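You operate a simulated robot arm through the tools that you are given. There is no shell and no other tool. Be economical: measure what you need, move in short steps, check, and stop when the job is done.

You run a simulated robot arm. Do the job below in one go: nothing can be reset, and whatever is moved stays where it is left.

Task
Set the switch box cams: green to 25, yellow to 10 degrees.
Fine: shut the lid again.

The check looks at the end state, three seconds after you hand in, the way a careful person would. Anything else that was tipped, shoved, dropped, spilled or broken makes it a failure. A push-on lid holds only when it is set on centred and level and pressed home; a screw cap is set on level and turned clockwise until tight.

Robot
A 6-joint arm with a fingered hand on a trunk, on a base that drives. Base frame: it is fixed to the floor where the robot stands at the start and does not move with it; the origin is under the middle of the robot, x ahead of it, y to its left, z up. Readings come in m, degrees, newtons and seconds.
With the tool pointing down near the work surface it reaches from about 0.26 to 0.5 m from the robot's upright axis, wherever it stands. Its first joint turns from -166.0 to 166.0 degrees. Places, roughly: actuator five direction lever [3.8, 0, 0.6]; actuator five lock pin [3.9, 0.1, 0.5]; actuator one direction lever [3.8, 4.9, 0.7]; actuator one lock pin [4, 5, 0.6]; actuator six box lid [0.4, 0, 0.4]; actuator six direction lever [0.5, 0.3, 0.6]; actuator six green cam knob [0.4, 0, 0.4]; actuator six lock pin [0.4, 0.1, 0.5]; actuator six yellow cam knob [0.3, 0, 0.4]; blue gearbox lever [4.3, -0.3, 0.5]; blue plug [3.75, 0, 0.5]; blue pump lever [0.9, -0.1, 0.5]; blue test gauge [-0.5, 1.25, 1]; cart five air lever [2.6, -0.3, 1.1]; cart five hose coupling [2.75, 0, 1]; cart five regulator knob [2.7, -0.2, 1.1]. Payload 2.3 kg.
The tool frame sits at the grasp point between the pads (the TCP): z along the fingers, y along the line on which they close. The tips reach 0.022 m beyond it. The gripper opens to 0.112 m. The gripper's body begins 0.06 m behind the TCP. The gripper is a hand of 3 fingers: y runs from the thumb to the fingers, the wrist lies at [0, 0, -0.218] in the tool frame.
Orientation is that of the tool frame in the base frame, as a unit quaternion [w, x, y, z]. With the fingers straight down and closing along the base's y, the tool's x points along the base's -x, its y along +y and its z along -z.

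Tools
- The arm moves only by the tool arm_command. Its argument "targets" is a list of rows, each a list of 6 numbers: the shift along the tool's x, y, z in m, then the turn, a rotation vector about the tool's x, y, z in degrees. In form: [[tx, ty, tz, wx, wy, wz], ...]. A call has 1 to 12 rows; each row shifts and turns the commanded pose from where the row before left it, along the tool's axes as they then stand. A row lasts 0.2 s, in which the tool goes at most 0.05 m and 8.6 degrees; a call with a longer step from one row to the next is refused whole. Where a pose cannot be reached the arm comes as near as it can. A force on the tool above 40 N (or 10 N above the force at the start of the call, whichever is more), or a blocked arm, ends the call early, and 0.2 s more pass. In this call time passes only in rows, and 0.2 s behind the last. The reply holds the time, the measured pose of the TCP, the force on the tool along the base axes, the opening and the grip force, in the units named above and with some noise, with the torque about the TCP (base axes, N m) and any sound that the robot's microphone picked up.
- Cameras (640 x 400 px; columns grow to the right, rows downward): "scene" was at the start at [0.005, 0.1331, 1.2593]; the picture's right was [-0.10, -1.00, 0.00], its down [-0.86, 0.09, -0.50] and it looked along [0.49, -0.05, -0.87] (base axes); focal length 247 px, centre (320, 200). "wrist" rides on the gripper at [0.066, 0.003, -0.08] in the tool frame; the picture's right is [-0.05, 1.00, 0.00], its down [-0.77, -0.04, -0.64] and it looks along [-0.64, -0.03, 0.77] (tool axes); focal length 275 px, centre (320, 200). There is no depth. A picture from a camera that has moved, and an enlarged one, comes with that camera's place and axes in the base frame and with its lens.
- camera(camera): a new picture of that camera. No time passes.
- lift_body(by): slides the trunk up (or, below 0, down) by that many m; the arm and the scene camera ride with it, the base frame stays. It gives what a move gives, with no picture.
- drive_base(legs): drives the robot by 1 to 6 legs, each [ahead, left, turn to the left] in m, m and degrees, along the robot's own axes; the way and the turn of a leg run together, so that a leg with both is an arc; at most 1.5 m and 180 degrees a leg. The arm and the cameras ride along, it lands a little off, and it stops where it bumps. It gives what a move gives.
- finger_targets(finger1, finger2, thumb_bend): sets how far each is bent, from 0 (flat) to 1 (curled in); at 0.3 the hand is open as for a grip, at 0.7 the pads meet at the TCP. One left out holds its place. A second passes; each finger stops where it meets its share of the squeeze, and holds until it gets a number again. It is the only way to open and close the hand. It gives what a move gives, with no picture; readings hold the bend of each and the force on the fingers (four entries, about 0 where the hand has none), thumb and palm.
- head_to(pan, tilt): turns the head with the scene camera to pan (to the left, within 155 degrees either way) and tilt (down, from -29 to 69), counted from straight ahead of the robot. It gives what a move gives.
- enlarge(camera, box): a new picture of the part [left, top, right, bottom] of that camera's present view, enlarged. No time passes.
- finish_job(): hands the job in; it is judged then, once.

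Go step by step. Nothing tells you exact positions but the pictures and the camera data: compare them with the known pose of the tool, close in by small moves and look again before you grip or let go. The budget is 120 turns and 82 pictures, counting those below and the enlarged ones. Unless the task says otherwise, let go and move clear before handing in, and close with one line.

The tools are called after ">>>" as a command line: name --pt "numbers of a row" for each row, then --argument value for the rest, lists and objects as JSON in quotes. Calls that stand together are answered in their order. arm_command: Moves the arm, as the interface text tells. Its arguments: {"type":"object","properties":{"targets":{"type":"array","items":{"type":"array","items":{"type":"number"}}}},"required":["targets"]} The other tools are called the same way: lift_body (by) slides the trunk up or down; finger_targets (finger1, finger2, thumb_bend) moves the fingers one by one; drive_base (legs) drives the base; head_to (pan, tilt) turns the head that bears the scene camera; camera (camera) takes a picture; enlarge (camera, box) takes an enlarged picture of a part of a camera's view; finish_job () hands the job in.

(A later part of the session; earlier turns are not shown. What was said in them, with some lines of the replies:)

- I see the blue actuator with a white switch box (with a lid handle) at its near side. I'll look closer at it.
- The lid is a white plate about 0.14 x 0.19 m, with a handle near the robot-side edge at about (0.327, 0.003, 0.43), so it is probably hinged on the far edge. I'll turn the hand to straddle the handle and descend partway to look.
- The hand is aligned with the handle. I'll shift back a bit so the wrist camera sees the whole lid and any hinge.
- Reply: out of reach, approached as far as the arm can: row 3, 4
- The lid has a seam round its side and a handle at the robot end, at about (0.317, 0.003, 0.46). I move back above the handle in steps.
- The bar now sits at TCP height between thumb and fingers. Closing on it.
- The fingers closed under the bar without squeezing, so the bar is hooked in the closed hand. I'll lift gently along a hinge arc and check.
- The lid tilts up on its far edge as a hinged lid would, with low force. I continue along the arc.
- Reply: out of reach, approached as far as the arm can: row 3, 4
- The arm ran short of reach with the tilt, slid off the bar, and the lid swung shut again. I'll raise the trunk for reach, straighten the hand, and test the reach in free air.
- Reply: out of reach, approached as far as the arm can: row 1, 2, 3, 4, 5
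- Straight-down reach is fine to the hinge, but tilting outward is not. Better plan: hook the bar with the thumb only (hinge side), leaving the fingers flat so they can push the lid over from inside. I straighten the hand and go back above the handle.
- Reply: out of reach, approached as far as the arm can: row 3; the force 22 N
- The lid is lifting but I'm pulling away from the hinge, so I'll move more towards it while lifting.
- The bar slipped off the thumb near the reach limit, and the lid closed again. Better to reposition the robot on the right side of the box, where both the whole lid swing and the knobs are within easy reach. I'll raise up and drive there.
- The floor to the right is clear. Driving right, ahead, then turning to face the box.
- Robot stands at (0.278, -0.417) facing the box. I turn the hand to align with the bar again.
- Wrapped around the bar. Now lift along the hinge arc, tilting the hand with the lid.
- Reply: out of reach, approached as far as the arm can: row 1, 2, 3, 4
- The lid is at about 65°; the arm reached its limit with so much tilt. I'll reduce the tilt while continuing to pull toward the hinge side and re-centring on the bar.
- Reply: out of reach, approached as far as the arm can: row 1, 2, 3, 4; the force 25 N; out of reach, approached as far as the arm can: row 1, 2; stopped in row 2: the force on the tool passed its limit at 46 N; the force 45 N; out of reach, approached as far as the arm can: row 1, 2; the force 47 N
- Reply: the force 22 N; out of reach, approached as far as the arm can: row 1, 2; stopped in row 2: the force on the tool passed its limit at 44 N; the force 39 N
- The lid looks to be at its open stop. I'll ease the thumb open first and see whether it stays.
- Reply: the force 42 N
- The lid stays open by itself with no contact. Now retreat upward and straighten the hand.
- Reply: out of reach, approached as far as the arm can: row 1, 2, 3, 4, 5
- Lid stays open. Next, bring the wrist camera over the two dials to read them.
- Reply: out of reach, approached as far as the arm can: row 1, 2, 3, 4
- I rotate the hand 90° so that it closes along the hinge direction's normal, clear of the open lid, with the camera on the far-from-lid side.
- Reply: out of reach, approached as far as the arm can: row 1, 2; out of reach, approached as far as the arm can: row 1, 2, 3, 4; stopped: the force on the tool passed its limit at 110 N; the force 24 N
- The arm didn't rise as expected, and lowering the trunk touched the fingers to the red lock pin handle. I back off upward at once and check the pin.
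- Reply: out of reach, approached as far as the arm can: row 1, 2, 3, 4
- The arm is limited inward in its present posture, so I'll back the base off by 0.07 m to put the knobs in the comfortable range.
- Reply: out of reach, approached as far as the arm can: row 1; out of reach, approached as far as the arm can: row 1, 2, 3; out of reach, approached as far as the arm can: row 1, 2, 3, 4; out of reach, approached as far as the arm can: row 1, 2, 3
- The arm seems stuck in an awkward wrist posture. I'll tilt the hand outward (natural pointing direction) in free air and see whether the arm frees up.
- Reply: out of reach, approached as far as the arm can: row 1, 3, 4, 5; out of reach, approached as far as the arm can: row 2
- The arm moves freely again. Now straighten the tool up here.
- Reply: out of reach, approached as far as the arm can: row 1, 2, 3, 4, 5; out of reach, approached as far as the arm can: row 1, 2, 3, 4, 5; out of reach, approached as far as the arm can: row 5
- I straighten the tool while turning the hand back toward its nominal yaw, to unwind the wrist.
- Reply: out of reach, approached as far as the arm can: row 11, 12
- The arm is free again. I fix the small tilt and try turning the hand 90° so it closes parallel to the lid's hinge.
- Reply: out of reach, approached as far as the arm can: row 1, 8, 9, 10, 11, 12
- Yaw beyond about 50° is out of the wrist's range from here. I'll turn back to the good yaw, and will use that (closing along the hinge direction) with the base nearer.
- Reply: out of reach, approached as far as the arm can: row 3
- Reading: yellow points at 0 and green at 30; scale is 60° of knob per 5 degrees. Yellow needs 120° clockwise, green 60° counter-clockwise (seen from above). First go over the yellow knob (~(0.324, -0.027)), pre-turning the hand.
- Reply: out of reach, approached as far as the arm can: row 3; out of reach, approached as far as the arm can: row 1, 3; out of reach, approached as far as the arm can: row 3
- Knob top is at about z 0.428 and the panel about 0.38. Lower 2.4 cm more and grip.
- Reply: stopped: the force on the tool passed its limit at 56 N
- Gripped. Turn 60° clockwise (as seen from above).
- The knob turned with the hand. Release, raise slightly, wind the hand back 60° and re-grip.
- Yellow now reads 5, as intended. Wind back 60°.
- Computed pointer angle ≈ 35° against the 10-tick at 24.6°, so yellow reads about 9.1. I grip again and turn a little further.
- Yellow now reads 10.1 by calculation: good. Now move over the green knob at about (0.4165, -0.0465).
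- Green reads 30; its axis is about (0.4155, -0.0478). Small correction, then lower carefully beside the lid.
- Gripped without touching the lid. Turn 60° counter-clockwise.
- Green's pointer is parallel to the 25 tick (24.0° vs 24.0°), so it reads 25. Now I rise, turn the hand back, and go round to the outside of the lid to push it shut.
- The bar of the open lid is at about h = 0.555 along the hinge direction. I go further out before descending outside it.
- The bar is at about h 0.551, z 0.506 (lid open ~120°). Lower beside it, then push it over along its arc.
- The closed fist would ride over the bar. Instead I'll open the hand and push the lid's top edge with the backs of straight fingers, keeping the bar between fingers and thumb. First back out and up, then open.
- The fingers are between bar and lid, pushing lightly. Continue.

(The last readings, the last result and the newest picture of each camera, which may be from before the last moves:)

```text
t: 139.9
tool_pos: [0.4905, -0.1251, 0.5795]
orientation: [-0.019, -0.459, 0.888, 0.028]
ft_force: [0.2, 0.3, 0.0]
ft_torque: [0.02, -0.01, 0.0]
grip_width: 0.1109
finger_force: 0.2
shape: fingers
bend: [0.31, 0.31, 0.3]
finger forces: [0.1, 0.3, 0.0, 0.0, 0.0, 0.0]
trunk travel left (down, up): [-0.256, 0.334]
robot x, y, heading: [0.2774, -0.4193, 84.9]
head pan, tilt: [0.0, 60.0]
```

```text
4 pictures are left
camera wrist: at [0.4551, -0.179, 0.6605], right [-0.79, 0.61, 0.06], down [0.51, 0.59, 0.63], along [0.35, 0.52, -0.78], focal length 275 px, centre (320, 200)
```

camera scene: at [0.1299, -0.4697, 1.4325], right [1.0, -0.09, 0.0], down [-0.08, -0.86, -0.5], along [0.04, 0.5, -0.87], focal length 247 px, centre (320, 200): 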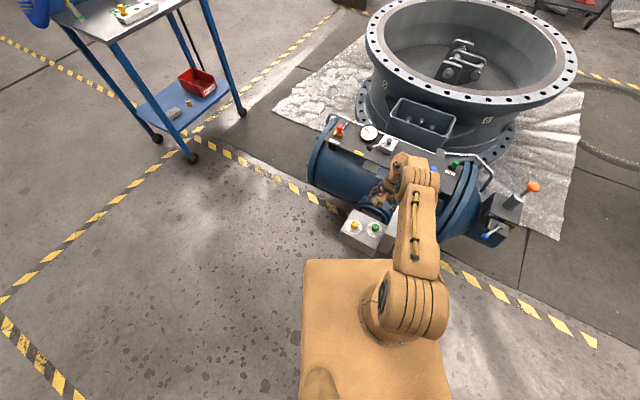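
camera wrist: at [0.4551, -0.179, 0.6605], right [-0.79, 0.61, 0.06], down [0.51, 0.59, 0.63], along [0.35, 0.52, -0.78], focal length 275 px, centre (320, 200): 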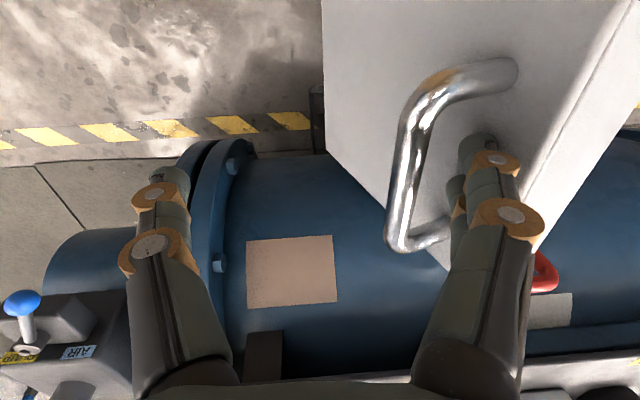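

The lid is near vertical and its bar will be caught by my fingers, so I can lower it under control along the arc.

>>> arm_command --pt "0 0.019 0.002 0 0 0" --pt "0 0.019 0.003 0 0 0" --pt "0 0.019 0.004 0 0 0" --pt "0 0.019 0.005 0 0 0" --pt "0 0.019 0.006 0 0 0"

>>> camera --camera "wrist"

```text
t: 141.1
tool_pos: [0.414, -0.07, 0.5684]
orientation: [-0.019, -0.458, 0.888, 0.026]
ft_force: [0.9, -0.4, 0.3]
ft_torque: [0.02, 0.01, 0.03]
grip_width: 0.1119
finger_force: 0.0
shape: fingers
bend: [0.3, 0.3, 0.3]
finger forces: [0.0, 0.0, 0.1, 0.1, 0.1, 0.0]
trunk travel left (down, up): [-0.256, 0.334]
robot x, y, heading: [0.277, -0.4203, 85.3]
head pan, tilt: [0.0, 60.0]
```

```text
3 pictures are left
camera wrist: at [0.3776, -0.1235, 0.6474], right [-0.79, 0.62, 0.06], down [0.51, 0.59, 0.63], along [0.35, 0.52, -0.78], focal length 275 px, centre (320, 200)
```

wrist: 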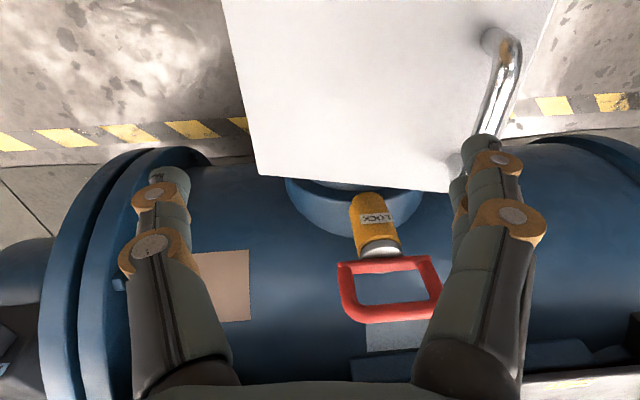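

>>> lift_body --by 0.12

>>> camera --camera "wrist"

```text
t: 142.6
tool_pos: [0.4147, -0.0689, 0.6865]
orientation: [-0.018, -0.459, 0.888, 0.027]
ft_force: [0.3, -0.6, 0.3]
ft_torque: [0.0, 0.02, 0.02]
grip_width: 0.1123
finger_force: 0.0
shape: fingers
bend: [0.3, 0.3, 0.3]
finger forces: [0.0, 0.1, 0.1, 0.0, 0.1, 0.0]
trunk travel left (down, up): [-0.376, 0.214]
robot x, y, heading: [0.2747, -0.4225, 85.2]
head pan, tilt: [0.0, 60.0]
```

```text
2 pictures are left
camera wrist: at [0.3778, -0.1237, 0.7674], right [-0.79, 0.61, 0.06], down [0.51, 0.59, 0.63], along [0.35, 0.52, -0.78], focal length 275 px, centre (320, 200)
```

wrist: 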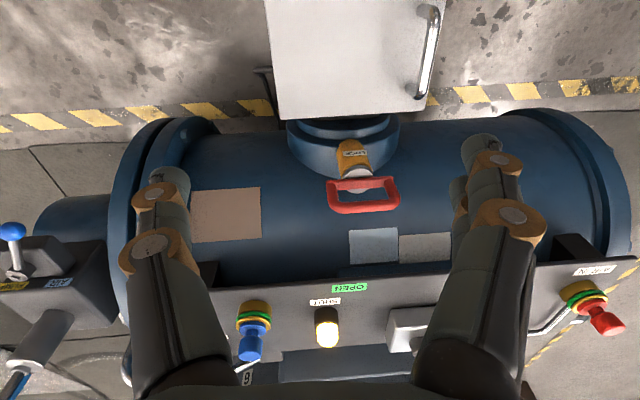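

The lid appears shut. I check the seam with the scene camera.

>>> enlarge --camera "scene" --box '[310, 190, 430, 280]'

```text
4.44 times, centred on (370, 235) of scene
camera zoom: at [0.136, -0.4011, 1.4356], right [1.0, -0.09, 0.0], down [-0.08, -0.86, -0.5], along [0.04, 0.5, -0.87], focal length 1099 px, centre (98, 44)
```

zoom: 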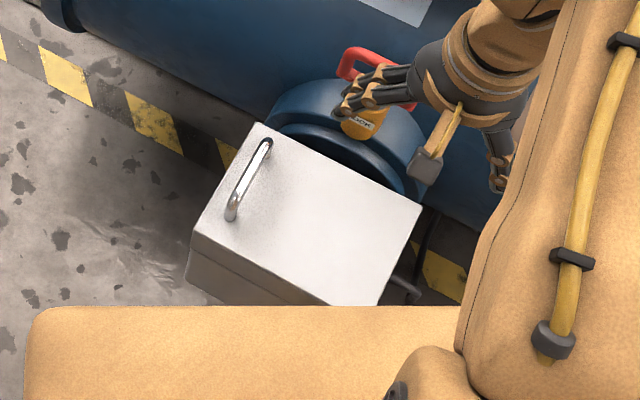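

The lid sits shut with an even seam and the hand is clear of everything, so I hand in.

>>> finish_job

```text
The job is handed in.
```

The green cam is set to 25 and the yellow cam to 10 degrees, both read from the wrist camera before closing. The lid is shut, and no other part looked moved in the last pictures. On the way, the lid dropped shut twice while I was opening it, and the fingers once pressed the red lock-pin handle (peak 110 N).
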